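You operate a simulated robot arm through the tools that you are given. There is no shell and no other tool.

Carry out the task below with a simulated robot arm. There is one attempt and no reset: what you move stays moved.

Task
Clamp the green roll and push the white cone into its core.
Fine: free the clamp again once the cone is home.
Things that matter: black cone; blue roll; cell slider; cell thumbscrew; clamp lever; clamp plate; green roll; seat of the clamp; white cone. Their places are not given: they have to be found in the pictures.

The check looks at the end state, three seconds after you hand in, the way a careful person would. Anything else that was tipped, shoved, dropped, spilled or broken makes it a failure.

Robot
A 6-joint arm with a two-finger gripper, fixed in place. Base frame: the origin is on the floor under the middle of its stand, x ahead of it, y to its left, z up; the work surface is at about z = 780. Lengths are in mm, angles in rad, forces in N, time in s.
It reaches about 940 mm from its shoulder. Its first joint turns from -2.897 to 2.897 rad. Payload 2.54 kg.
The tool frame sits at the grasp point between the pads (the TCP): z along the fingers, y along the line on which they close. The tips reach 30 mm beyond it. The gripper opens to 116 mm; its body begins 95 mm behind the TCP.
Orientation is that of the tool frame in the base frame, as a unit quaternion [x, y, z, w]. With the fingers straight down and closing along the base's y, the tool's x points along the base's -x, its y along +y and its z along -z.

Tools
- The arm moves only by the tool send_rows. Its argument "motion" is a list of rows, each a list of 7 numbers: the shift along the tool's x, y, z in mm, then the turn, a rotation vector about the tool's x, y, z in rad, then the closure in counts, from 0 (fully open) to 255 (shut). In form: [[tx, ty, tz, wx, wy, wz, grip], ...]. A call has 1 to 20 rows; each row shifts and turns the commanded pose from where the row before left it, along the tool's axes as they then stand. A row lasts 0.2 s, in which the tool goes at most 50 mm and 0.15 rad; a call with a longer step from one row to the next is refused whole, and so is a gripper value outside its range. Where a pose cannot be reached the arm comes as near as it can. A force on the tool above 70 N (or 10 N above the force at the start of the call, whichever is more), or a blocked arm, ends the call early, and 0.2 s more pass. Each finger travels about 72 mm/s and halts on what it meets, pressing with about 33 N; the grip force reading is that of the motor and also rises with nothing between the fingers. The clock runs only during rows and for 0.2 s after the last one: add rows that do not move to give the fingers time. The reply holds the time, the measured pose of the TCP, the force on the tool along the base axes, the opening and the grip force, in the units named above and with some noise, with the torque about the TCP (base axes, N m) and any sound that the robot's microphone picked up, and new pictures: "show" is both (left out), scene, wrist or none.
- Cameras (640 x 400 px; columns grow to the right, rows downward): "scene" is fixed at [49.6, 648.4, 1531.6]; the picture's right is [-0.57, -0.82, 0.00], its down [-0.72, 0.50, -0.47] and it looks along [0.39, -0.27, -0.88] (base axes); focal length 267 px, centre (320, 200). "wrist" rides on the gripper at [69, -15, -122] in the tool frame; the picture's right is [0.22, 0.98, 0.00], its down [-0.83, 0.18, -0.53] and it looks along [-0.52, 0.12, 0.85] (tool axes); focal length 251 px, centre (320, 200).
- measure_at(camera, pixels): for up to 12 pixels [column, row] of the newest picture of that camera ("zoom" is the newest enlarged one), the place [x, y, z] in the base frame of the surface seen there, good to about 3 mm. The clock stands still meanwhile.
- enlarge(camera, box): a new picture of the part [left, top, right, bottom] of that camera's present view, enlarged. The clock stands still meanwhile.
- close_job(): hands the job in; it is judged then, once.

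Open the gripper and draw the arm clear of the work before you hand the job in, unless the task says otherwise.

The tools are called as a command line: name --pt "numbers of a row" for each row, then --argument value for the rest, lists and objects as JSON in quotes. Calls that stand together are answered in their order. send_rows: Moves the arm, as the interface text tells. Its arguments: {"type":"object","properties":{"motion":{"type":"array","items":{"type":"array","items":{"type":"number"}}},"show":{"type":"string","enum":["both","scene","wrist","none"]}},"required":["motion"]} The other tools are called the same way: measure_at (camera, pixels) gives the place of the surface under pixels of a picture; enlarge (camera, box) takes an enlarged picture of a part of a camera's view; close_job () hands the job in.

At the start:

```text
time_s: 0.0
tool_pos: [278.9, 376.1, 1135.4]
orientation: [0.001, 1.0, 0.0, 0.0]
force: [0.3, 0.4, 0.2]
moment: [0.01, 0.02, 0.02]
opening: 116.2
grasp_force: 0.1
```

scene: 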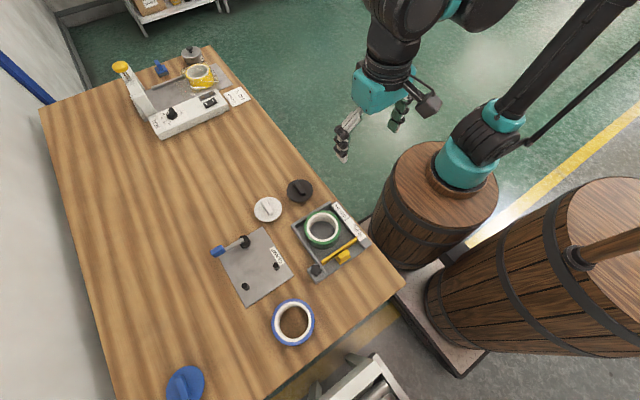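
wrist: 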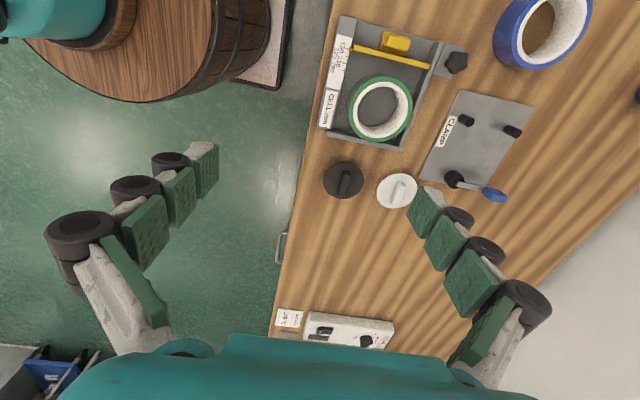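

The scene shows the cell tray with the green roll near (322,229), the clamp plate near (255,265), the white cone near (267,209) and the black cone near (300,190). I'll enlarge those areas to see the details.

enlarge --camera "scene" --box '[200, 160, 400, 285]'

enlarge --camera "wrist" --box '[310, 0, 550, 150]'

enlarge --camera "wrist" --box '[310, 80, 550, 230]'

```text
3.20 times, centred on (300, 222) of scene
```

zoom: 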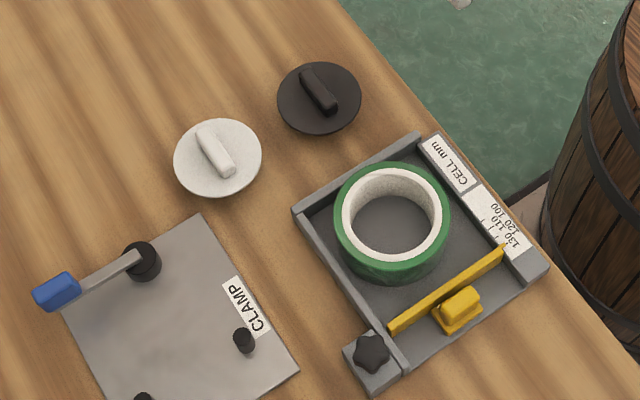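

```text
2.67 times, centred on (430, 75) of wrist
```

zoom: 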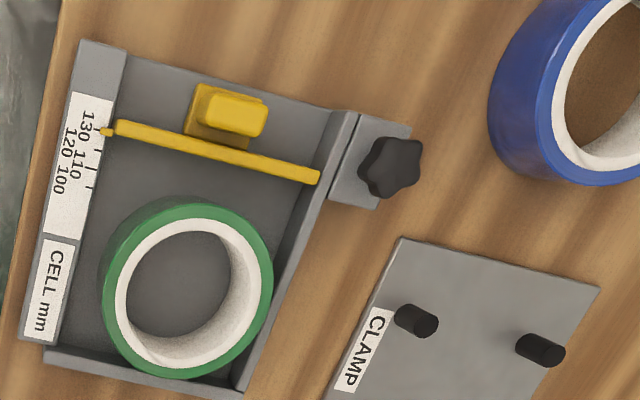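

```text
2.67 times, centred on (430, 155) of wrist
```

zoom: 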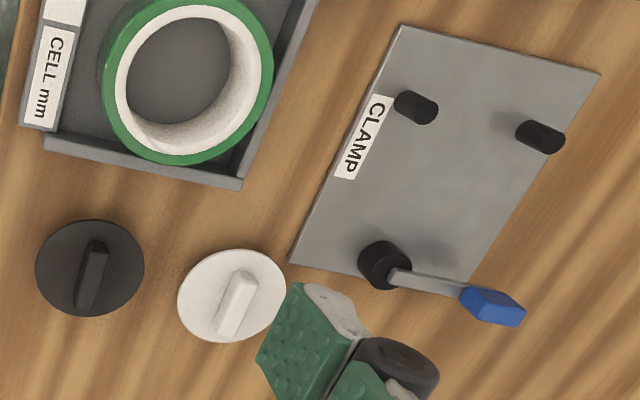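

The clamp is a plate with two pins and a cam with a blue-handled lever, and the green roll lies in the cell tray. Next I'll look at the labels and the far part of the table, and measure some points.

enlarge --camera "scene" --box '[100, 30, 260, 140]'

enlarge --camera "wrist" --box '[260, 280, 420, 380]'

enlarge --camera "wrist" --box '[310, 10, 400, 140]'

measure_at --camera "scene" --pixels '[[267, 209], [268, 216], [300, 190], [322, 214], [322, 248], [320, 230], [245, 241], [216, 251], [276, 266], [245, 286], [293, 322], [265, 270]]'

measure_at --camera "wrist" --pixels '[[380, 108], [380, 77], [412, 100], [380, 141], [350, 110], [466, 120], [512, 131], [452, 180], [494, 195], [475, 152], [397, 190], [344, 180]]'

```text
3.64 times, centred on (180, 85) of scene
```

zoom: 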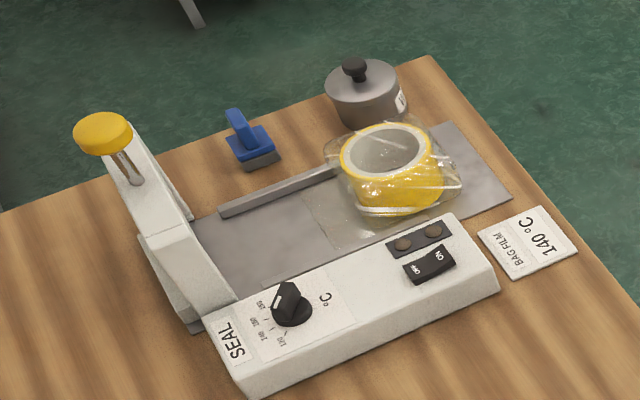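

```text
4.00 times, centred on (340, 330) of wrist
```

zoom: 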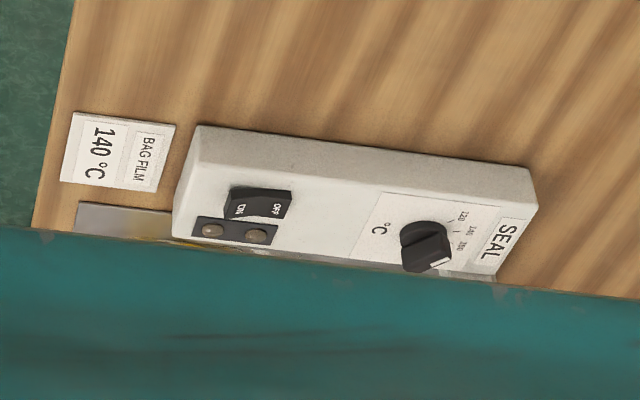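

```text
3.08 times, centred on (355, 75) of wrist
```

zoom: 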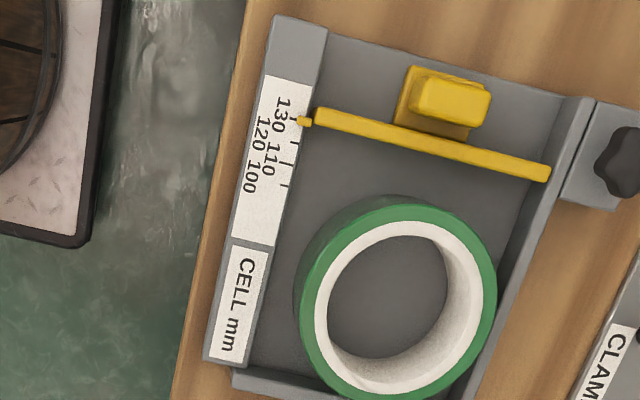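

```text
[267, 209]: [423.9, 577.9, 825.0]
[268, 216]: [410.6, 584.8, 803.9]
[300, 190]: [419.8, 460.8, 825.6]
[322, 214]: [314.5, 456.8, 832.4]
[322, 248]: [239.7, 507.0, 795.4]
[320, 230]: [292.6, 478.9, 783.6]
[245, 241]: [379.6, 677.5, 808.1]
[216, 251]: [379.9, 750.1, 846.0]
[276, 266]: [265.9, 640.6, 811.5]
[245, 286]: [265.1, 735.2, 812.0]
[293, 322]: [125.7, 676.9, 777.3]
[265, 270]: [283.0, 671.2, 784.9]
```

```text
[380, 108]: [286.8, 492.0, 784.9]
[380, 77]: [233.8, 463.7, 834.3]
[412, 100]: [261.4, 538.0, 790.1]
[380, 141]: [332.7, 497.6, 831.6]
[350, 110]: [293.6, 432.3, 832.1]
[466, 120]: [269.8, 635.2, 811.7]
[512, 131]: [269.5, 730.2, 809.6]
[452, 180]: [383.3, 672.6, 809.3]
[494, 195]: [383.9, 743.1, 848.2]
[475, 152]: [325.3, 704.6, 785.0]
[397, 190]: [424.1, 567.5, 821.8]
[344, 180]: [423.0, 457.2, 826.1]
```

Measured places so far: roll rim at z≈832 with its centre near (285,485), clamp pins at (268,637) and (267,732), cam at (381,675), and lever handle at (382,747,847). I'll move the arm above the clamp for a closer look.

send_rows --pt "10 33 10 0 0 0 0" --pt "10 33 15 0 0 0 0" --pt "10 33 15 0 0 0 0" --pt "10 33 15 0 0 0 0" --pt "10 33 15 0 0 0 0" --pt "10 33 15 0 0 0 0" --pt "10 33 15 0 0 0 0" --pt "10 33 15 0 0 0 0"

```text
time_s: 1.8
tool_pos: [199.0, 640.4, 1023.5]
orientation: [0.001, 1.0, 0.001, 0.0]
force: [1.3, 0.0, 1.3]
moment: [0.04, 0.0, 0.04]
opening: 116.1
grasp_force: 0.0
```

scene: 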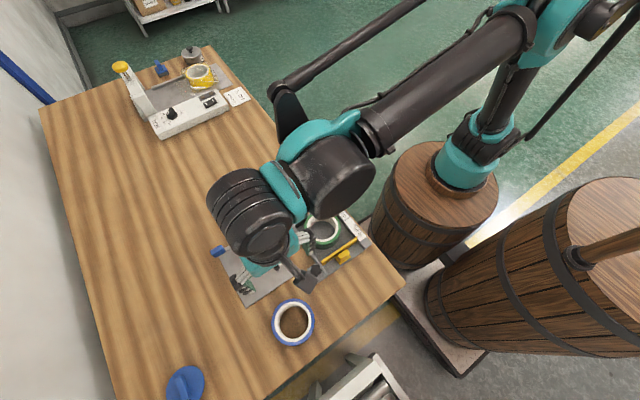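
wrist: 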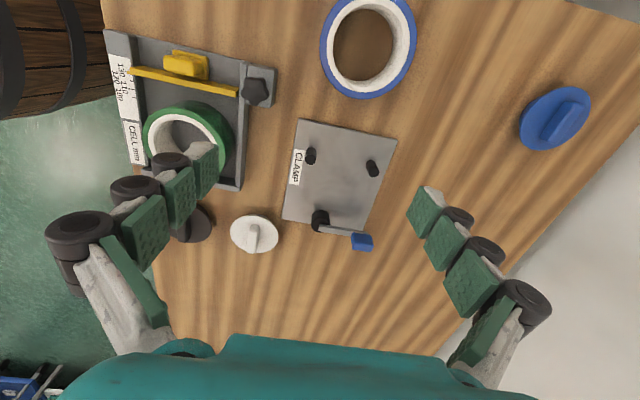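

The wrist view now shows the clamp near (335,175). I'll enlarge it and measure the pins, cam and lever, along with the green roll's rims.

enlarge --camera "wrist" --box '[260, 110, 420, 260]'

measure_at --camera "wrist" --pixels '[[310, 153], [310, 161], [371, 166], [374, 172], [319, 215], [321, 224], [335, 230], [350, 235], [361, 240], [299, 122], [395, 138], [284, 218]]'

```text
2.67 times, centred on (340, 185) of wrist
```

zoom: 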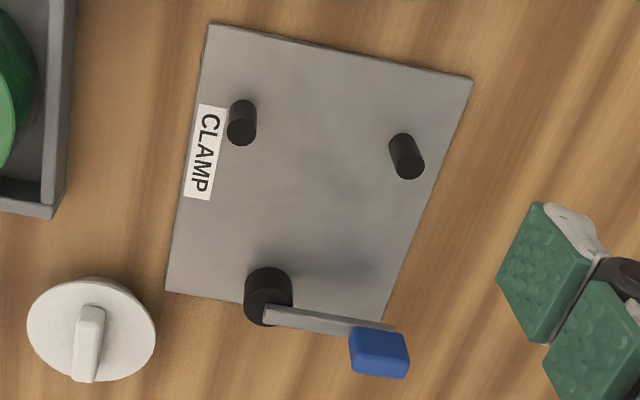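

```text
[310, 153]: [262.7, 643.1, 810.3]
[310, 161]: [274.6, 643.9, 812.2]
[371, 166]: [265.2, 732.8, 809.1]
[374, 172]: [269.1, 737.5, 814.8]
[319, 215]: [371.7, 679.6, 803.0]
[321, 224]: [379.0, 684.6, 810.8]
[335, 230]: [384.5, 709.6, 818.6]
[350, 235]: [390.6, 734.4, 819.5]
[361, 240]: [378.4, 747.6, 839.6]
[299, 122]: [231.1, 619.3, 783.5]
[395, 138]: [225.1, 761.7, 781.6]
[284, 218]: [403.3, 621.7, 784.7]
```

I'll measure finer points on the zoomed picture: pin tops (241,132) and (409,164), cam (268,290) and the lever bar.

measure_at --camera "zoom" --pixels '[[241, 134], [230, 130], [253, 132], [241, 144], [409, 166], [398, 163], [421, 163], [268, 306], [247, 300], [290, 298], [268, 322], [330, 322]]'

measure_at --camera "zoom" --pixels '[[380, 325], [355, 335], [380, 345], [405, 342], [352, 368], [403, 372], [380, 372], [92, 312], [85, 378], [30, 330], [155, 335], [92, 290]]'

enlarge --camera "scene" --box '[280, 180, 380, 290]'

```text
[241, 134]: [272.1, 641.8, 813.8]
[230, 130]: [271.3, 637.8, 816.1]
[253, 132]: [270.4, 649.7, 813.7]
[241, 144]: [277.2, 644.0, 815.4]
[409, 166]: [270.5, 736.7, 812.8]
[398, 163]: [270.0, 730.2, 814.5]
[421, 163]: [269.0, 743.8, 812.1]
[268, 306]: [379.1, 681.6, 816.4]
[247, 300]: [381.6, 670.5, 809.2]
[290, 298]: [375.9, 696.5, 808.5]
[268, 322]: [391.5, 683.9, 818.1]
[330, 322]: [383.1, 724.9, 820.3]
```

```text
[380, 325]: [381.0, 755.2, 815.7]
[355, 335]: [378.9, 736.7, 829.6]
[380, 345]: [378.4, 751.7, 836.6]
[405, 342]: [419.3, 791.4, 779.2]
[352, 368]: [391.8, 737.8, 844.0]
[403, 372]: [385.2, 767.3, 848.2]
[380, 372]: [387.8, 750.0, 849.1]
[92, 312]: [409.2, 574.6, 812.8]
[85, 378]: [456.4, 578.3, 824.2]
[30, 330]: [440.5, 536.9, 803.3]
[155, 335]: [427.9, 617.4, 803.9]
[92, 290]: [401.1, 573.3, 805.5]
```

```text
3.64 times, centred on (330, 235) of scene
```

zoom: 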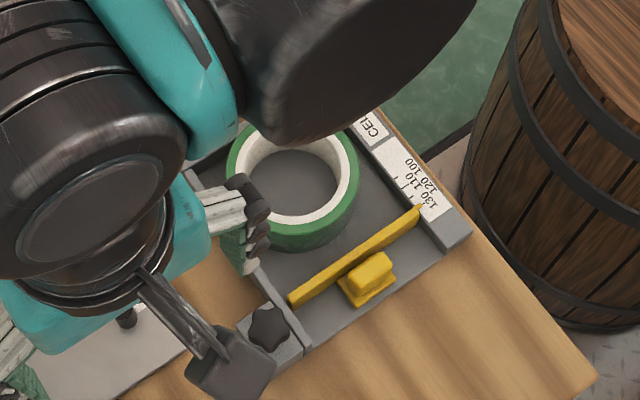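

The cone handle runs along x near (432,577,825), and the cell's walls next to the roll need checking. I'll move above the cell for a closer view of the green roll.

send_rows --pt "-1 -35 12 0 0 0 0" --pt "-2 -35 15 0 0 0 0" --pt "-2 -35 15 0 0 0 0" --pt "-2 -35 15 0 0 0 0" --pt "-1 -34 15 0 0 0 0"

```text
time_s: 3.0
tool_pos: [207.8, 468.7, 949.4]
orientation: [0.001, 1.0, 0.0, 0.0]
force: [0.1, 0.8, -0.6]
moment: [-0.01, 0.05, 0.01]
opening: 115.8
grasp_force: 0.1
```

scene: 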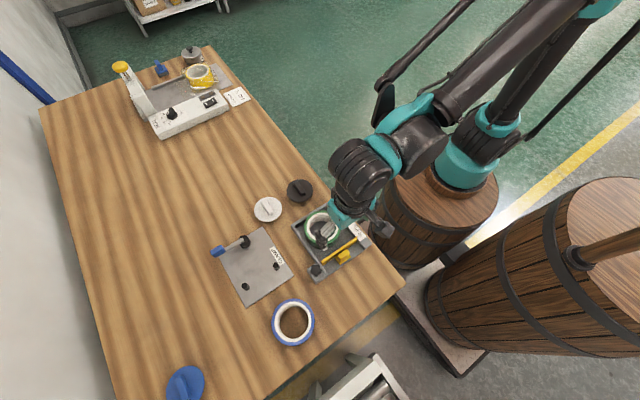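
wrist: 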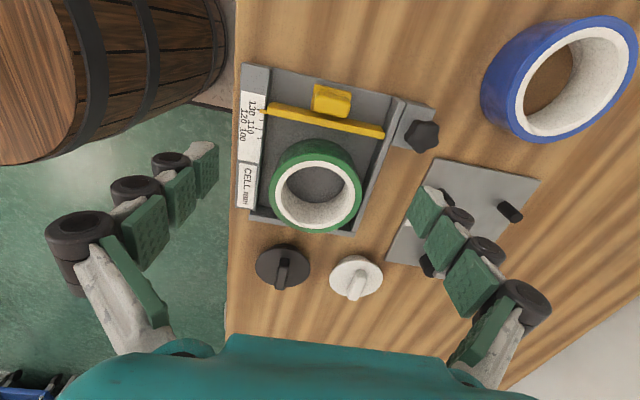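

The roll now sits at (315,186) in the wrist view, so I'll enlarge it and measure its outline and the tray walls.

enlarge --camera "wrist" --box '[230, 60, 450, 240]'

measure_at --camera "wrist" --pixels '[[318, 165], [318, 230], [273, 195], [359, 195], [280, 180], [280, 215], [350, 175], [350, 218], [315, 175], [318, 201], [300, 223], [335, 225]]'

measure_at --camera "wrist" --pixels '[[369, 170], [363, 200], [395, 115], [390, 125], [255, 212], [350, 234], [265, 150], [262, 180], [375, 170], [360, 180], [365, 150], [330, 232]]'

```text
2.22 times, centred on (340, 150) of wrist
```

zoom: 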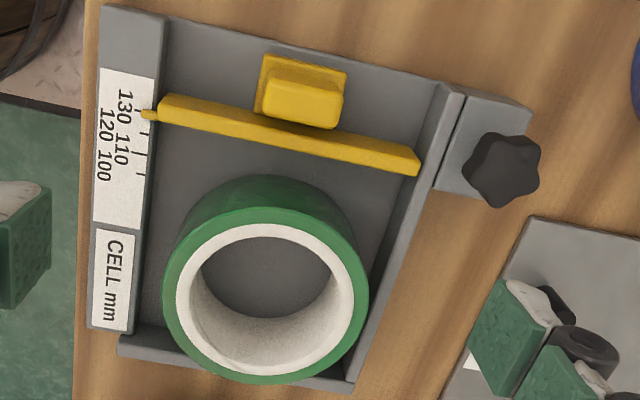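

```text
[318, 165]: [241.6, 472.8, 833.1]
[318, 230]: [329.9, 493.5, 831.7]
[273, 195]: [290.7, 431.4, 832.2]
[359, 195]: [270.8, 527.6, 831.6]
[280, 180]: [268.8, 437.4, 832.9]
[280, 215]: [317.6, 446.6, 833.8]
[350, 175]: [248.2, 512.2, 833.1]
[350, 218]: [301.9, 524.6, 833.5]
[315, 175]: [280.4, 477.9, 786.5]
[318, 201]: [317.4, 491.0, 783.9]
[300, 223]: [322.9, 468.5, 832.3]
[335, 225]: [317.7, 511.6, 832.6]
```

```text
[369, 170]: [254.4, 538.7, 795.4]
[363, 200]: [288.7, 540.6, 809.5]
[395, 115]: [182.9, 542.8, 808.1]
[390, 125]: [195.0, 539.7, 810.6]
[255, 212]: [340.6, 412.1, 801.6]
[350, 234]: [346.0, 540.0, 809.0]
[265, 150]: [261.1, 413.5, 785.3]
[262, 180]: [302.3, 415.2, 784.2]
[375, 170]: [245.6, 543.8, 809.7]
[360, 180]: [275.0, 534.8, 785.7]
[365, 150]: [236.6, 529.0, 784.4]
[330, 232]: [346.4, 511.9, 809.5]
```

The roll's top rim is at z≈833 and the tray walls top out at z≈809, with the roll close to both the y≈540 and x≈345 walls. I'll measure the rim more finely so I can fit its centre and diameters.

measure_at --camera "zoom" --pixels '[[166, 300], [366, 290], [266, 212], [266, 382], [195, 238], [337, 235], [195, 358], [340, 352], [188, 300], [345, 295], [266, 232], [266, 368]]'

measure_at --camera "zoom" --pixels '[[200, 340], [330, 340], [266, 240], [220, 245], [310, 245], [433, 130], [444, 150], [375, 350], [366, 375], [150, 340], [140, 350], [418, 165]]'

```text
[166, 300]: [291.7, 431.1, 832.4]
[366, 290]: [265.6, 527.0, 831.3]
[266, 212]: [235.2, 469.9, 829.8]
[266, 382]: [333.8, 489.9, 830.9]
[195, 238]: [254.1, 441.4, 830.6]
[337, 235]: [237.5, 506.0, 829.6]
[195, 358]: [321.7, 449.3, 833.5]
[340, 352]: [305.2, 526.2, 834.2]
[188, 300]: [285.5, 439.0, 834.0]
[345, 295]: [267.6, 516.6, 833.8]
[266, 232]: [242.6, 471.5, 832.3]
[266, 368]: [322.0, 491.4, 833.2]
```

```text
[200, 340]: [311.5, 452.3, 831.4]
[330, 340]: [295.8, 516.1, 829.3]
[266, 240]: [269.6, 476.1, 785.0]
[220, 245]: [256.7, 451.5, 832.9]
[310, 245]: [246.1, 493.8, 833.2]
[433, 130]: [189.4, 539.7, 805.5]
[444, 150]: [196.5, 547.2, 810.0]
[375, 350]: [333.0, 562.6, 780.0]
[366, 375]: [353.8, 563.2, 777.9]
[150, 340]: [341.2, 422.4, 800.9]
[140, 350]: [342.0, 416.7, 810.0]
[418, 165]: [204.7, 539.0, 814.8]
```

Fitting the rim gives a centre near (284,481) and an outer diameter of about 101–103 mm, with a core of about 76 mm. I'll move directly above the roll, fingers straddling it along y, with the tips still above its top.

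send_rows --pt "-38 6 0 0 0 0 0" --pt "-38 6 0 0 0 0 0" --pt "0 0 35 0 0 0 0" --pt "0 0 35 0 0 0 0" --pt "0 0 0 0 0 0 0"

```text
time_s: 4.2
tool_pos: [283.6, 476.9, 878.7]
orientation: [0.001, 1.0, 0.0, 0.0]
force: [0.5, -0.4, 0.3]
moment: [-0.04, 0.01, 0.03]
opening: 115.8
grasp_force: 0.0
```

scene: 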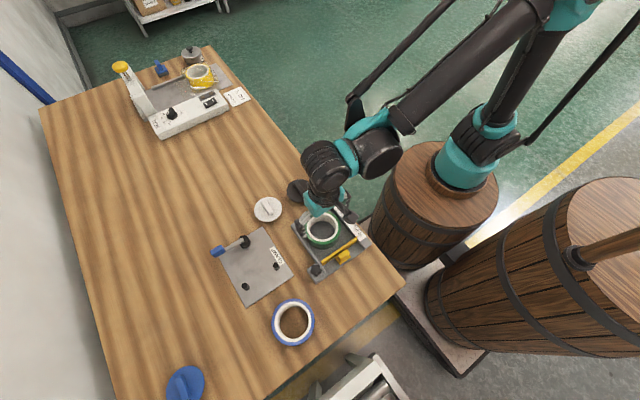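
wrist: 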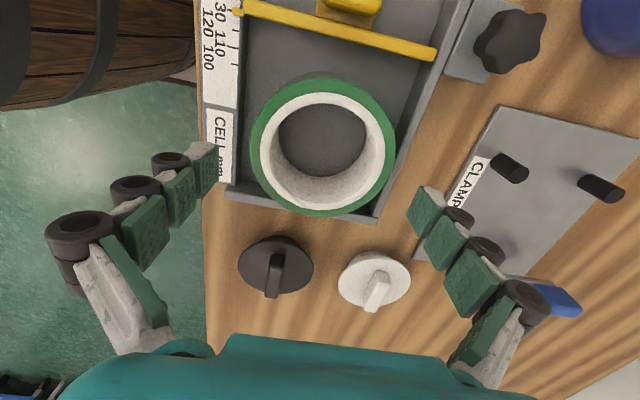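

The fingers straddle the roll with the tips at (215,145) and (425,190). I'll re-measure the rim from here to refine the centre before going down.

measure_at --camera "wrist" --pixels '[[252, 150], [393, 150], [320, 84], [322, 213], [270, 103], [372, 100], [268, 193], [378, 193], [270, 140], [376, 140], [322, 97], [322, 204]]'

measure_at --camera "scene" --pixels '[[322, 213], [322, 244], [306, 229], [338, 229], [310, 238], [335, 238], [302, 229], [341, 231], [301, 222], [268, 268], [245, 241], [276, 266]]'

enlarge --camera "scene" --box '[280, 190, 380, 280]'

```text
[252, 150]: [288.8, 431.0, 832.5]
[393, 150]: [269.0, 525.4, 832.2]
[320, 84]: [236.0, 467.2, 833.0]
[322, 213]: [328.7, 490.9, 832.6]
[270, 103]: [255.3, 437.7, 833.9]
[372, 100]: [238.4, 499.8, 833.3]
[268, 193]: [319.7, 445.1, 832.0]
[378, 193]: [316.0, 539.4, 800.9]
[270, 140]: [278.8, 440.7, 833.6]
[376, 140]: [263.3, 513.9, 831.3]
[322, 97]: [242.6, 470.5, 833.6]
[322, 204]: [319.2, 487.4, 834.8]
```

```text
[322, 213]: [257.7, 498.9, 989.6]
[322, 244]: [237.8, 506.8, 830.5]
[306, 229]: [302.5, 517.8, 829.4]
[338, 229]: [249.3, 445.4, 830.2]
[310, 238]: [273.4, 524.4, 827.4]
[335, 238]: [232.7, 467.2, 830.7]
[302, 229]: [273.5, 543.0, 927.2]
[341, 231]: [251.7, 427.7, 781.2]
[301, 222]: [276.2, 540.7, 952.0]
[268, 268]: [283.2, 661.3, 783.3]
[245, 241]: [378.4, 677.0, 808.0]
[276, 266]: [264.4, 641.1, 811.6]
```

```text
4.44 times, centred on (330, 235) of scene
```

zoom: 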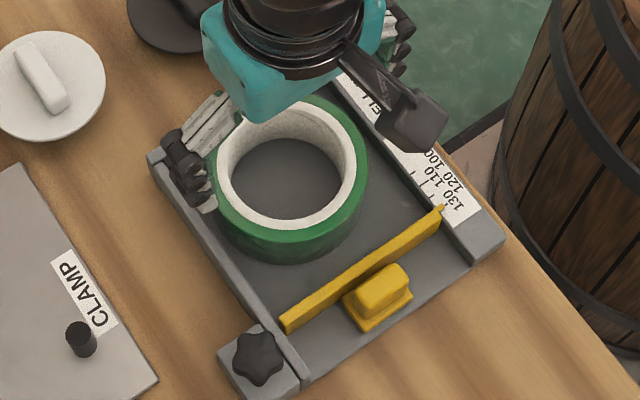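

The refined centre is (282.5, 479.0) with a radius of about 50 mm. I'll shift 2 mm in y, lower until the tips are at z≈814 (above the 810 walls) and close on the roll.

send_rows --pt "1 2 5 0 0 0 0" --pt "0 0 10 0 0 0 0" --pt "0 0 10 0 0 0 0" --pt "0 0 9 0 0 0 0" --pt "0 0 0 0 0 0 0"

```text
time_s: 5.4
tool_pos: [281.9, 480.4, 844.8]
orientation: [0.001, 1.0, 0.0, 0.0]
force: [-0.1, -0.8, 0.2]
moment: [0.0, -0.02, -0.02]
opening: 116.0
grasp_force: 0.0
```

scene: 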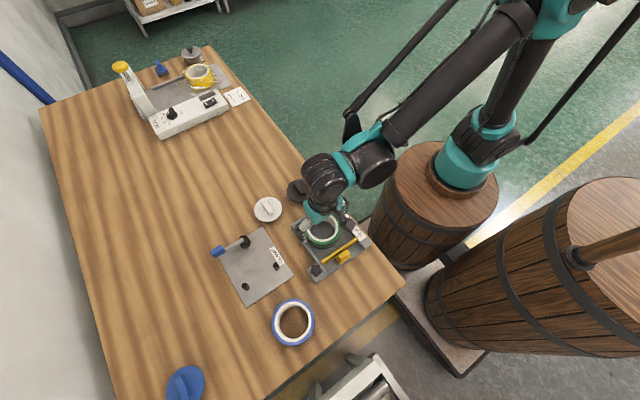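
wrist: 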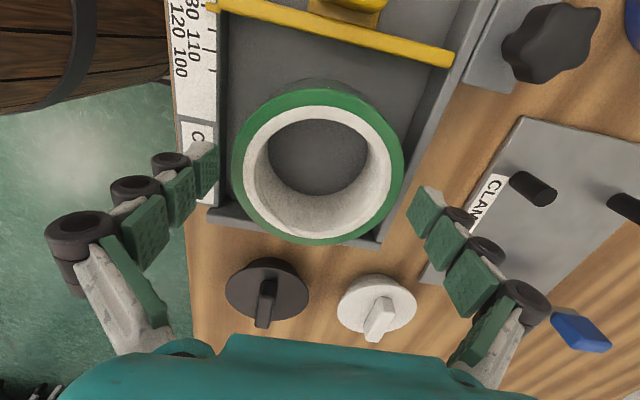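

The fingertips sit on either side of the roll with clearance. I'll close partway (limit 90 counts) and check that the opening stops near 100 mm.

send_rows --pt "0 0 0 0 0 0 60" --pt "0 0 0 0 0 0 90" --pt "0 0 0 0 0 0 90" --pt "0 0 0 0 0 0 90"

```text
time_s: 6.4
tool_pos: [280.6, 479.7, 845.7]
orientation: [0.001, 1.0, 0.0, 0.0]
force: [1.4, 0.3, 10.5]
moment: [-0.52, 0.04, 0.05]
opening: 103.4
grasp_force: 33.2
```

scene: 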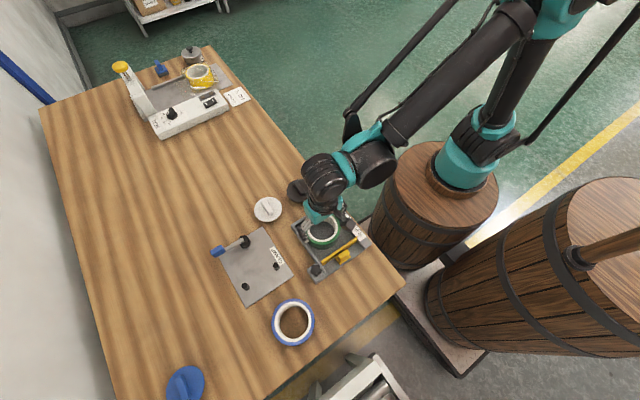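
wrist: 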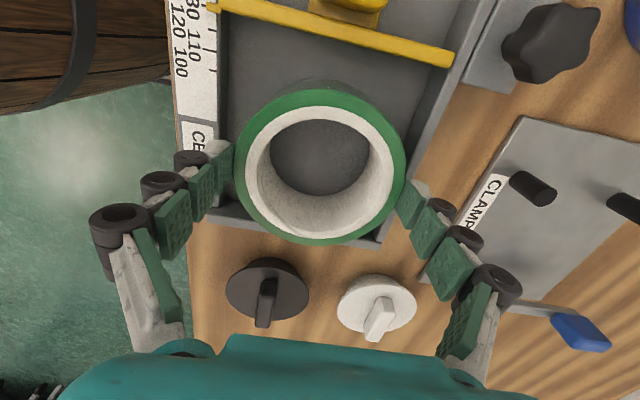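

The opening stopped at 103.4 mm with a 33 N grip, so the roll is held. I'll lift it straight up out of the tray in small then larger steps.

send_rows --pt "0 0 -4 0 0 0 90" --pt "0 0 -8 0 0 0 90" --pt "0 0 -15 0 0 0 90" --pt "0 0 -25 0 0 0 90" --pt "0 0 -30 0 0 0 90" --pt "0 0 -30 0 0 0 90" --pt "0 0 0 0 0 0 90"

```text
time_s: 8.0
tool_pos: [279.7, 478.6, 956.3]
orientation: [0.001, 1.0, 0.0, -0.001]
force: [0.3, -0.4, -0.9]
moment: [0.0, -0.03, -0.01]
opening: 103.3
grasp_force: 33.0
```

scene: 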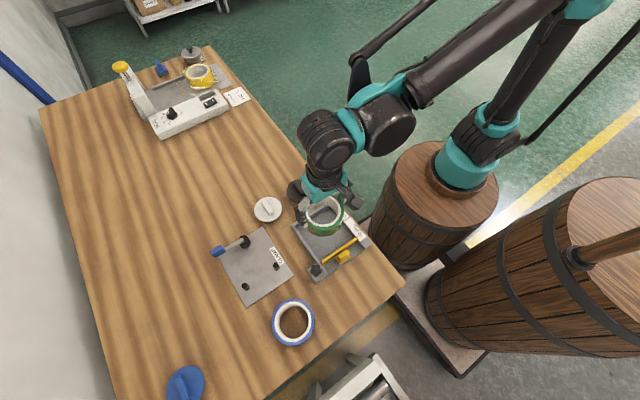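
wrist: 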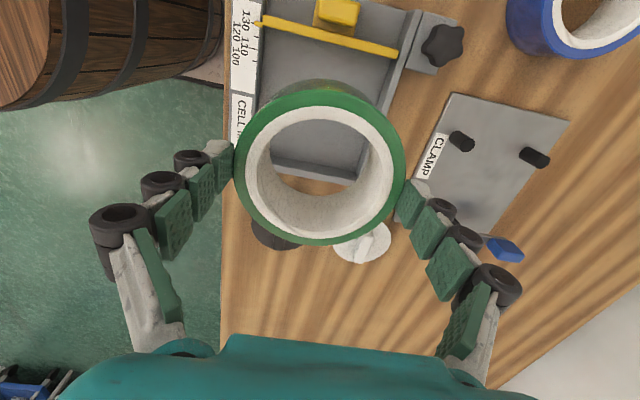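

The roll came up level. I'll measure its centre relative to the TCP, and re-measure the clamp pins and cam from this view and from the scene camera.

measure_at --camera "wrist" --pixels '[[318, 96], [322, 242], [258, 115], [382, 118], [255, 222], [388, 222], [238, 165], [402, 165], [462, 140], [537, 157], [442, 225], [510, 249]]'

enlarge --camera "scene" --box '[200, 220, 300, 310]'

```text
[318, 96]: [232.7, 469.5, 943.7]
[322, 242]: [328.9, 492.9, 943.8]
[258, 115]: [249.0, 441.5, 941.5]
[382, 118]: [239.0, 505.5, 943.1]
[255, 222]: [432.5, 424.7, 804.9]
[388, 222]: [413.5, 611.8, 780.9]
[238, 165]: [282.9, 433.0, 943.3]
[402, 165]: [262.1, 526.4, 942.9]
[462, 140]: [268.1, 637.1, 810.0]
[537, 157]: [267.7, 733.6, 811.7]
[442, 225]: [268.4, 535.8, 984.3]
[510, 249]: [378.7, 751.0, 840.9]
```

```text
4.44 times, centred on (250, 265) of scene
```

zoom: 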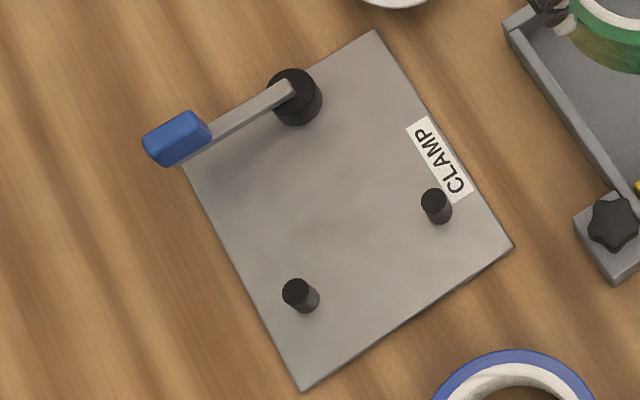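

The scene zoom shows the cam at (296,90), lever bar to (180,145), pins at (435,200) and (296,290). I'll measure these from the scene camera for a second opinion.

measure_at --camera "zoom" --pixels '[[435, 199], [423, 199], [447, 199], [435, 190], [296, 290], [284, 291], [308, 290], [302, 88], [275, 92], [318, 92], [298, 73], [302, 112]]'

measure_at --camera "zoom" --pixels '[[285, 88], [240, 115], [215, 130], [185, 125], [200, 140], [150, 145], [170, 160], [372, 35], [510, 245], [300, 388], [185, 170], [178, 140]]'

```text
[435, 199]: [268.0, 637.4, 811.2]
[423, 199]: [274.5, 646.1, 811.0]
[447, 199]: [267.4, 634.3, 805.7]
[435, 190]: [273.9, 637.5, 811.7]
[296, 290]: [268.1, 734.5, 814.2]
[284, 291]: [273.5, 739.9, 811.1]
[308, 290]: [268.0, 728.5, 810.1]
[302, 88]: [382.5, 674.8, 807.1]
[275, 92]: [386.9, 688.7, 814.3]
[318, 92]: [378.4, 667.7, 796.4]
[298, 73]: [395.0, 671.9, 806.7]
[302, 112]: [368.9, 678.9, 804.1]
```

```text
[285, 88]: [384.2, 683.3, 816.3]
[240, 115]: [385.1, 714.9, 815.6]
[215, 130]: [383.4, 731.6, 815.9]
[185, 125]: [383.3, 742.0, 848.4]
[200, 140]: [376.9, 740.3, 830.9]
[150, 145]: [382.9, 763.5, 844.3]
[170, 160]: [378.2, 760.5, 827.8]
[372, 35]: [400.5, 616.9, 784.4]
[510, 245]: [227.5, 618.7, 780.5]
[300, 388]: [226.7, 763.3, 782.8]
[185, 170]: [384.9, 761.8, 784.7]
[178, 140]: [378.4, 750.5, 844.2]
```

Both cameras agree on pins at about (269,638) and (269,734), pin tops z≈812, and a cam centre near (382,677) with a radius of about 13. I'll carry the roll over the seat, aiming its centre at (308,686) and still above the pins, then check.

send_rows --pt "-5 41 0 0 0 0 90" --pt "-5 41 0 0 0 0 90" --pt "-5 41 0 0 0 0 90" --pt "-6 41 0 0 0 0 90" --pt "-6 42 0 0 0 0 90" --pt "0 0 25 0 0 0 90" --pt "0 0 25 0 0 0 90" --pt "0 0 15 0 0 0 90" --pt "0 0 0 0 0 0 90"

```text
time_s: 10.0
tool_pos: [308.4, 687.1, 893.1]
orientation: [0.002, 1.0, 0.0, 0.0]
force: [1.0, -0.5, -1.8]
moment: [0.01, 0.01, 0.0]
opening: 103.1
grasp_force: 32.9
```

scene: 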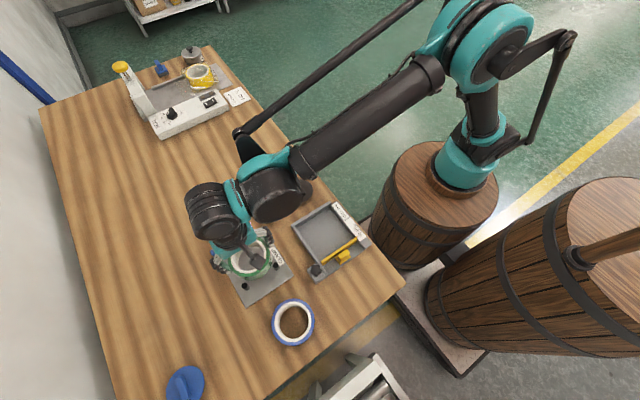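
wrist: 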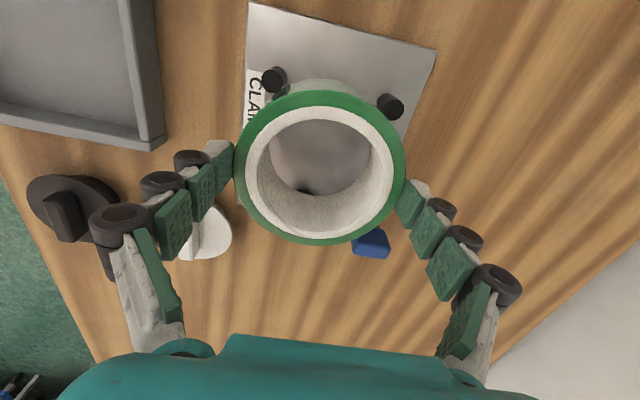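

The roll is over the seat; in the wrist view the pins are at (273,78) and (390,106) and the blue handle at (370,243). I'll measure the pins and rim again here before lowering.

enlarge --camera "wrist" --box '[220, 50, 440, 260]'

measure_at --camera "wrist" --pixels '[[274, 82], [391, 108], [318, 96], [322, 242], [238, 165], [402, 165], [258, 115], [382, 118], [255, 222], [386, 222], [372, 248], [305, 189]]'

```text
1.90 times, centred on (330, 155) of wrist
```

zoom: 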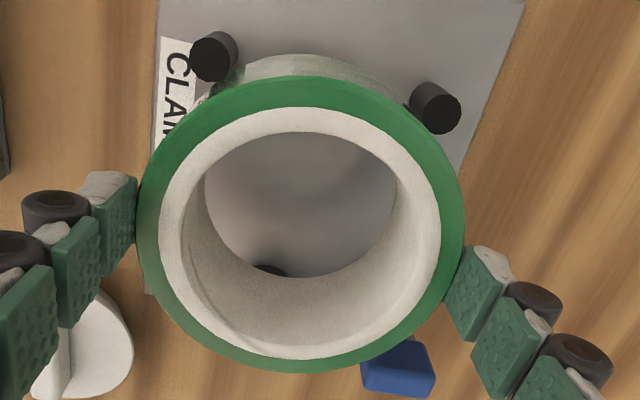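

```text
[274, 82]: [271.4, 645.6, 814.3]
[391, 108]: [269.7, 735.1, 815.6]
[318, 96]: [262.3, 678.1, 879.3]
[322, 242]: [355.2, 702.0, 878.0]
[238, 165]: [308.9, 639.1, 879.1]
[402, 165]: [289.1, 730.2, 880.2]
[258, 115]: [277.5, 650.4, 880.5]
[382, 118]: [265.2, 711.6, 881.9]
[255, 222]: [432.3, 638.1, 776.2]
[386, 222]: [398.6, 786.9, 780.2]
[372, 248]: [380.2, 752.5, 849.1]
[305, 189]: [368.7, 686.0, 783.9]
```

The roll's centre is (309,688), about 2 mm clear of the pins. I'll move 2 mm away from the pins and lower it until its bottom is just above the plate (TCP z≈847).

send_rows --pt "-2 0 0 0 0 0 90" --pt "0 0 10 0 0 0 90" --pt "0 0 10 0 0 0 90" --pt "0 0 10 0 0 0 90" --pt "0 0 10 0 0 0 90" --pt "0 0 5 0 0 0 90" --pt "0 0 0 0 0 0 90"

```text
time_s: 11.6
tool_pos: [309.8, 687.1, 846.1]
orientation: [0.0, 1.0, 0.001, 0.0]
force: [-0.2, 0.0, -1.8]
moment: [-0.02, 0.0, -0.01]
opening: 103.4
grasp_force: 33.3
```

scene: 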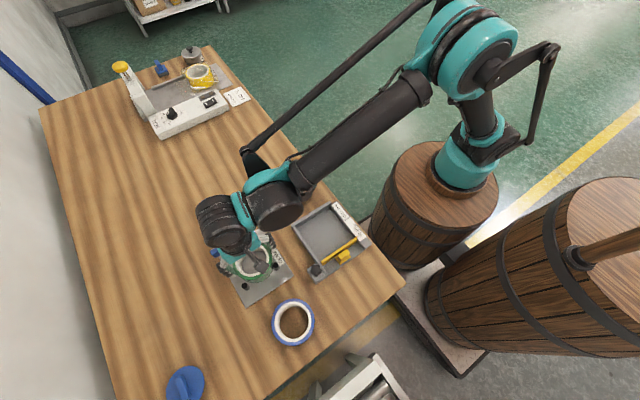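
wrist: 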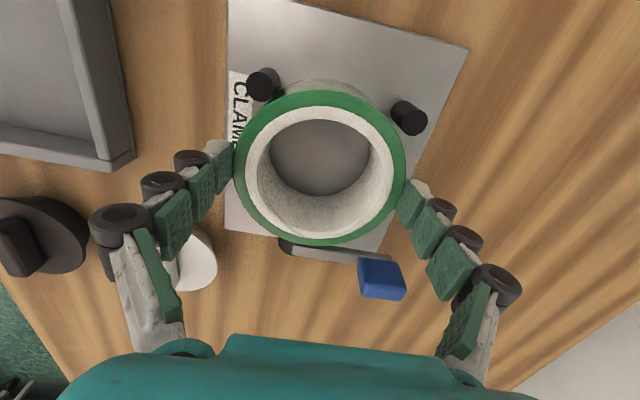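

No contact force so far, and the roll hangs just above the plate. I'll slide it toward the pins (−x) in small steps and watch for contact.

send_rows --pt "2 0 0 0 0 0 90" --pt "1.5 0 0 0 0 0 90" --pt "1 0 0 0 0 0 90" --pt "0 0 0 0 0 0 90" --show "wrist"

```text
time_s: 12.6
tool_pos: [309.1, 688.0, 847.7]
orientation: [0.001, 1.0, 0.0, 0.001]
force: [18.1, 10.9, -1.8]
moment: [0.51, -0.77, 0.37]
opening: 103.3
grasp_force: 32.9
```

wrist: 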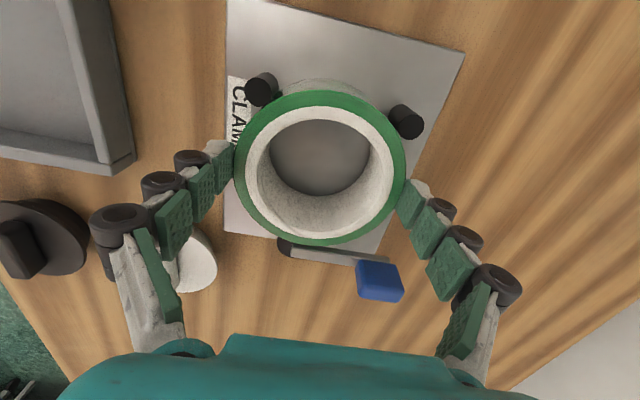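

The roll touches both pins (force +18 N in x, +11 N in y, so a bit more on the left pin). I'll relax the push slightly, centre by +0.5 mm in y, and lower to the plate until it bears.

send_rows --pt "-2 0.7 0 0 0 0 90" --pt "0 0 1 0 0 0 90" --pt "0 0 1 0 0 0 90" --pt "0 0 1 0 0 0 90" --pt "0 0 0 0 0 0 90" --show "wrist"

```text
time_s: 13.8
tool_pos: [306.5, 688.2, 846.2]
orientation: [0.0, 1.0, 0.001, 0.0]
force: [0.7, 8.6, 18.1]
moment: [0.29, -0.06, 0.17]
opening: 103.6
grasp_force: 32.6
```

wrist: 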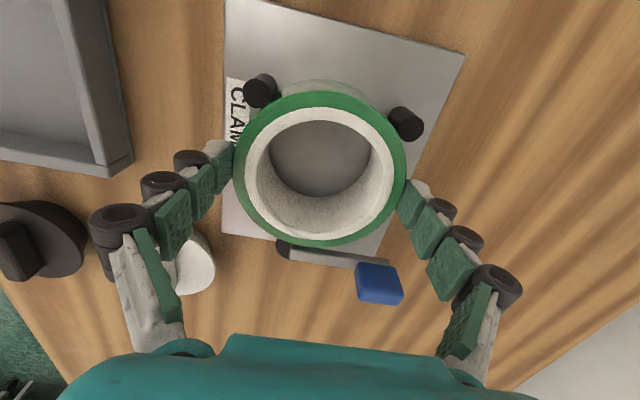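

The roll bears on the plate (Fz 18 N) and lies against the pins. I'll open the gripper and rise straight up.

send_rows --pt "0 0 -0.5 0 0 0 30" --pt "0 0 0 0 0 0 0" --pt "0 0 0 0 0 0 0" --pt "0 0 -10 0 0 0 0" --pt "0 0 -20 0 0 0 0" --pt "0 0 -30 0 0 0 0" --pt "0 0 -40 0 0 0 0" --pt "0 0 0 0 0 0 0"

```text
time_s: 15.6
tool_pos: [309.6, 686.6, 944.7]
orientation: [0.0, 1.0, 0.0, 0.0]
force: [0.0, 0.1, 0.2]
moment: [-0.01, 0.02, 0.03]
opening: 116.0
grasp_force: 0.0
```

scene: 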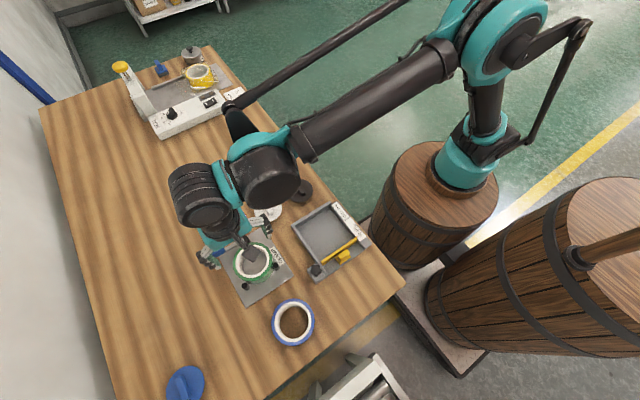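
wrist: 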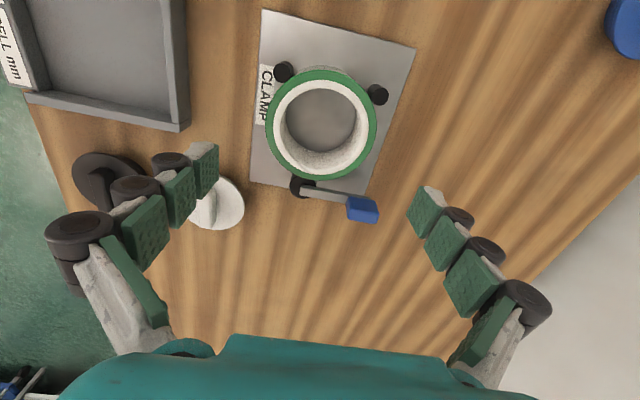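

enlarge --camera "wrist" --box '[230, 50, 410, 240]'

measure_at --camera "wrist" --pixels '[[270, 125], [374, 125], [321, 74], [321, 177], [285, 95], [360, 92], [283, 160], [362, 157], [300, 186], [310, 189], [360, 205], [362, 215]]'

```text
2.11 times, centred on (320, 145) of wrist
```

zoom: 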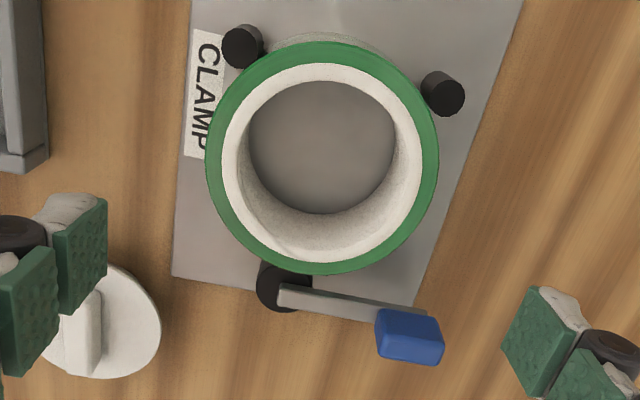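

```text
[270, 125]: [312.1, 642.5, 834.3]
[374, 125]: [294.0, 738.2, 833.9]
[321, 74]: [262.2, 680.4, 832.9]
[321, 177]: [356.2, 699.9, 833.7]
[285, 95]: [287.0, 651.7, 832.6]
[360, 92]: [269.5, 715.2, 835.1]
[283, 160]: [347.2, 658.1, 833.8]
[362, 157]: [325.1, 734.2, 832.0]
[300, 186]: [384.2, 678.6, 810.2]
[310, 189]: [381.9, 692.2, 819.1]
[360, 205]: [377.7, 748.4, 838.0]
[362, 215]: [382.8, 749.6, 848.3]
```

The roll is seated against both pins with its centre near (309,690), and the cam and lever are just beyond it. I'll move above the blue handle (383,750), turn the wrist −90° so the fingers close along x, and partly close.

send_rows --pt "-25 21 0 0 0 0 0" --pt "-25 21 0 0 0 0 80" --pt "-23 21 0 0 0 0 150" --pt "0 0 0 0 0 -0.1428 150" --pt "0 0 0 0 0 -0.1428 150" --pt "0 0 0 0 0 -0.1428 150" --pt "0 0 0 0 0 -0.1428 150" --pt "0 0 0 0 0 -0.1428 150" --pt "0 0 0 0 0 -0.1428 150" --pt "0 0 0 0 0 -0.1428 150" --pt "0 0 0 0 0 -0.1428 150" --pt "0 0 0 0 0 -0.1428 150" --pt "0 0 0 0 0 -0.1428 150" --pt "0 0 0 0 0 -0.1428 150" --pt "0 0 0 0 0 0 150"

```text
time_s: 18.8
tool_pos: [381.6, 750.9, 944.2]
orientation: [-0.707, 0.707, 0.0, 0.0]
force: [0.2, -0.1, -0.4]
moment: [-0.05, 0.03, 0.0]
opening: 47.7
grasp_force: 0.0
```

scene: 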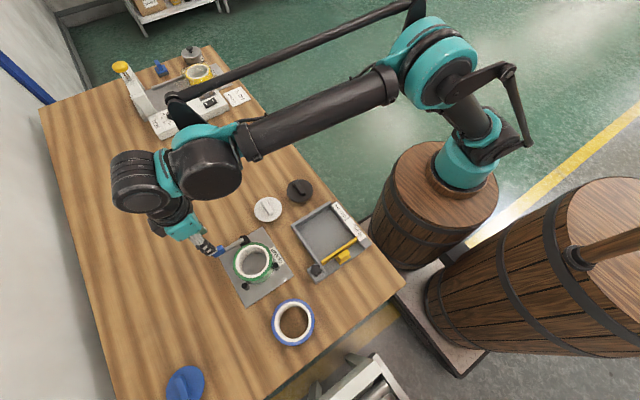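
wrist: 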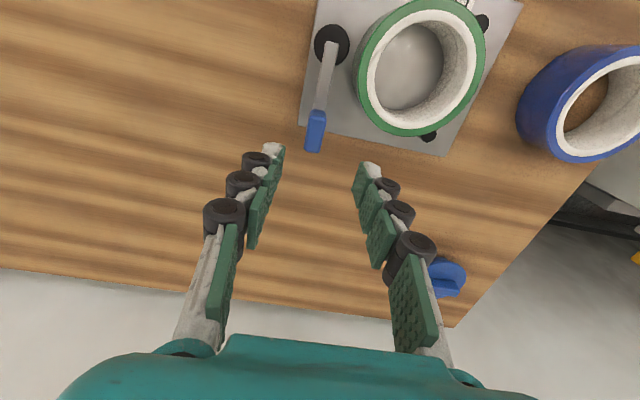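

The wrist now looks along +y; the lever's blue handle is at (315,130) and the cam at (331,45). I'll enlarge this view and measure the handle and the cam.

enlarge --camera "wrist" --box '[240, 0, 440, 170]'

measure_at --camera "wrist" --pixels '[[318, 114], [312, 149], [315, 130], [308, 130], [323, 130], [330, 45], [327, 70], [322, 100], [315, 45], [347, 45], [331, 30], [331, 60]]'

```text
2.35 times, centred on (340, 85) of wrist
```

zoom: 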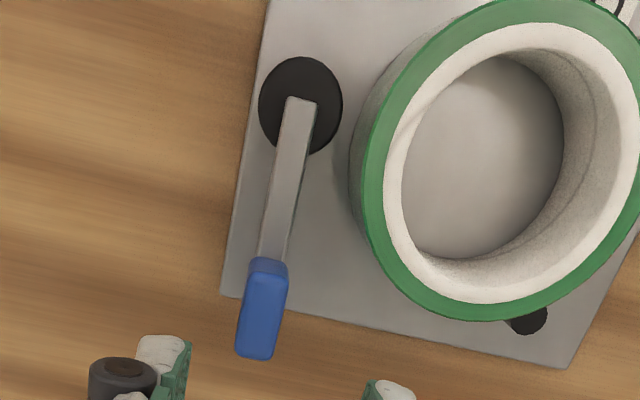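

```text
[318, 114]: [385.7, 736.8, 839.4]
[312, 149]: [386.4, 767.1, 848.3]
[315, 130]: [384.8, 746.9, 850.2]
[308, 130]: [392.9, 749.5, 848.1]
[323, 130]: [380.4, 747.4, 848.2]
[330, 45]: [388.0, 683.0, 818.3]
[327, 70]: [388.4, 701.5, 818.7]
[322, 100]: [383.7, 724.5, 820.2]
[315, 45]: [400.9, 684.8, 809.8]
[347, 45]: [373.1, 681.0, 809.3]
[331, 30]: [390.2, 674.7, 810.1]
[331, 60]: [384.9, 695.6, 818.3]
```

The handle spans x≈380–393, y≈736–767 with its top at z≈849. I'll shift 3 mm in +x and descend until the tips straddle the handle (TCP z≈854), then look before gripping.

send_rows --pt "0 -3.5 20 0 0 0 150" --pt "0 0 30 0 0 0 150" --pt "0 0 20 0 0 0 150" --pt "0 0 10 0 0 0 150" --pt "0 0 10 0 0 0 150" --pt "0 0 0 0 0 0 150"

```text
time_s: 20.2
tool_pos: [384.2, 749.9, 854.4]
orientation: [-0.706, 0.708, 0.0, 0.0]
force: [-0.2, -0.1, -0.1]
moment: [0.0, 0.0, 0.04]
opening: 47.8
grasp_force: 0.0
```

scene: 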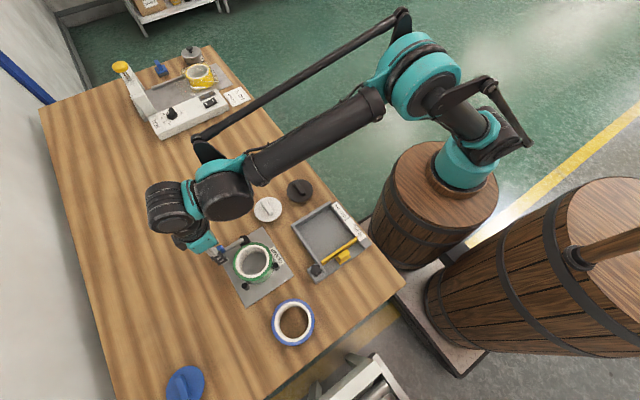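
wrist: 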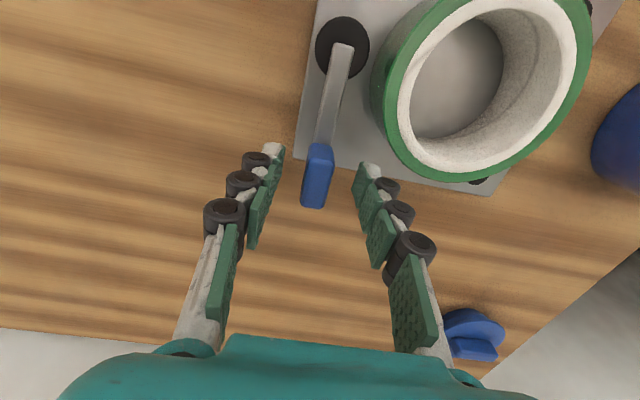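

The handle at (318,175) is between the fingers. I'll close on it.

measure_at --camera "wrist" --pixels '[[318, 48], [367, 48], [342, 20], [342, 45], [338, 80], [330, 130], [318, 150], [313, 203], [307, 175], [328, 175], [375, 90], [342, 75]]'

send_rows --pt "0 0 0 0 0 0 200" --pt "0 0 0 0 0 0 240" --pt "0 0 0 0 0 0 255" --pt "0 0 0 0 0 0 255" --show "wrist"

```text
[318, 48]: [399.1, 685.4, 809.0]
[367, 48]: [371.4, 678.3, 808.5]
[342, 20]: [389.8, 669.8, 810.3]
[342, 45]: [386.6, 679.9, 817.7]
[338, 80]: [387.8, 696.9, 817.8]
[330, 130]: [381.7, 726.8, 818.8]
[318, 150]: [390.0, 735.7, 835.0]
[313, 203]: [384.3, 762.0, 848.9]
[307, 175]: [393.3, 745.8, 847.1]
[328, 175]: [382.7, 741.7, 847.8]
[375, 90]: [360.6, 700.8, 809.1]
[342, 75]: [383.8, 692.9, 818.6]
```

```text
time_s: 21.2
tool_pos: [386.7, 750.2, 854.3]
orientation: [-0.706, 0.708, -0.001, 0.0]
force: [14.5, 2.9, -2.3]
moment: [0.37, -0.44, 0.37]
opening: 15.3
grasp_force: 41.6
```

wrist: 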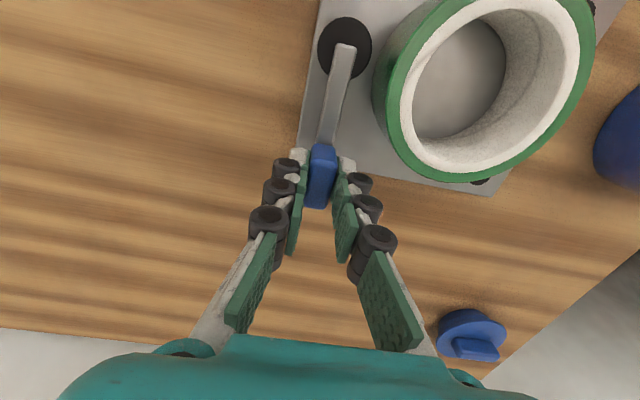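

The handle is gripped (opening 15.3 mm) and the lever resists −x, so it should swing toward +x. I'll start a trial arc of 0.3 rad about the cam axis, near (386,683).

send_rows --pt "0.34 -6.74 0 0 0 0.1 255" --pt "0.34 -6.74 0 0 0 0.1 255" --pt "0.34 -6.74 0 0 0 0.1 255" --pt "0 0 0 0 0 0 255"

```text
time_s: 22.2
tool_pos: [403.6, 746.9, 854.0]
orientation: [-0.592, 0.806, 0.0, -0.001]
force: [1.6, 6.3, -0.3]
moment: [0.2, -0.03, 0.04]
opening: 15.4
grasp_force: 41.3
```

scene: 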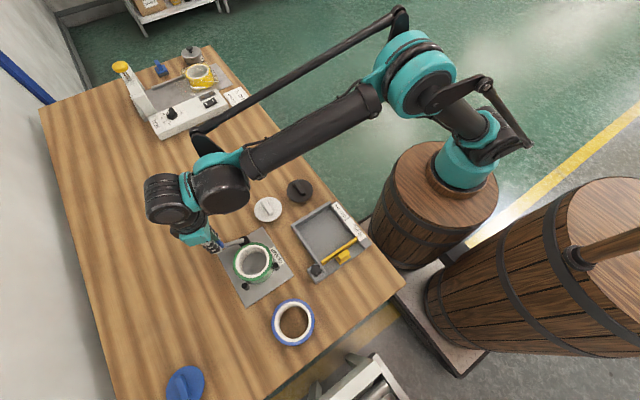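
wrist: 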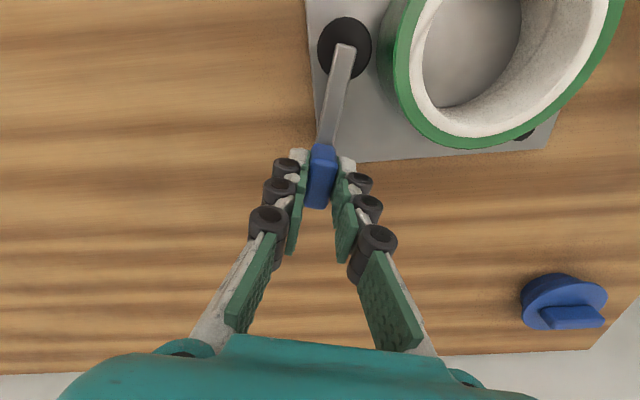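

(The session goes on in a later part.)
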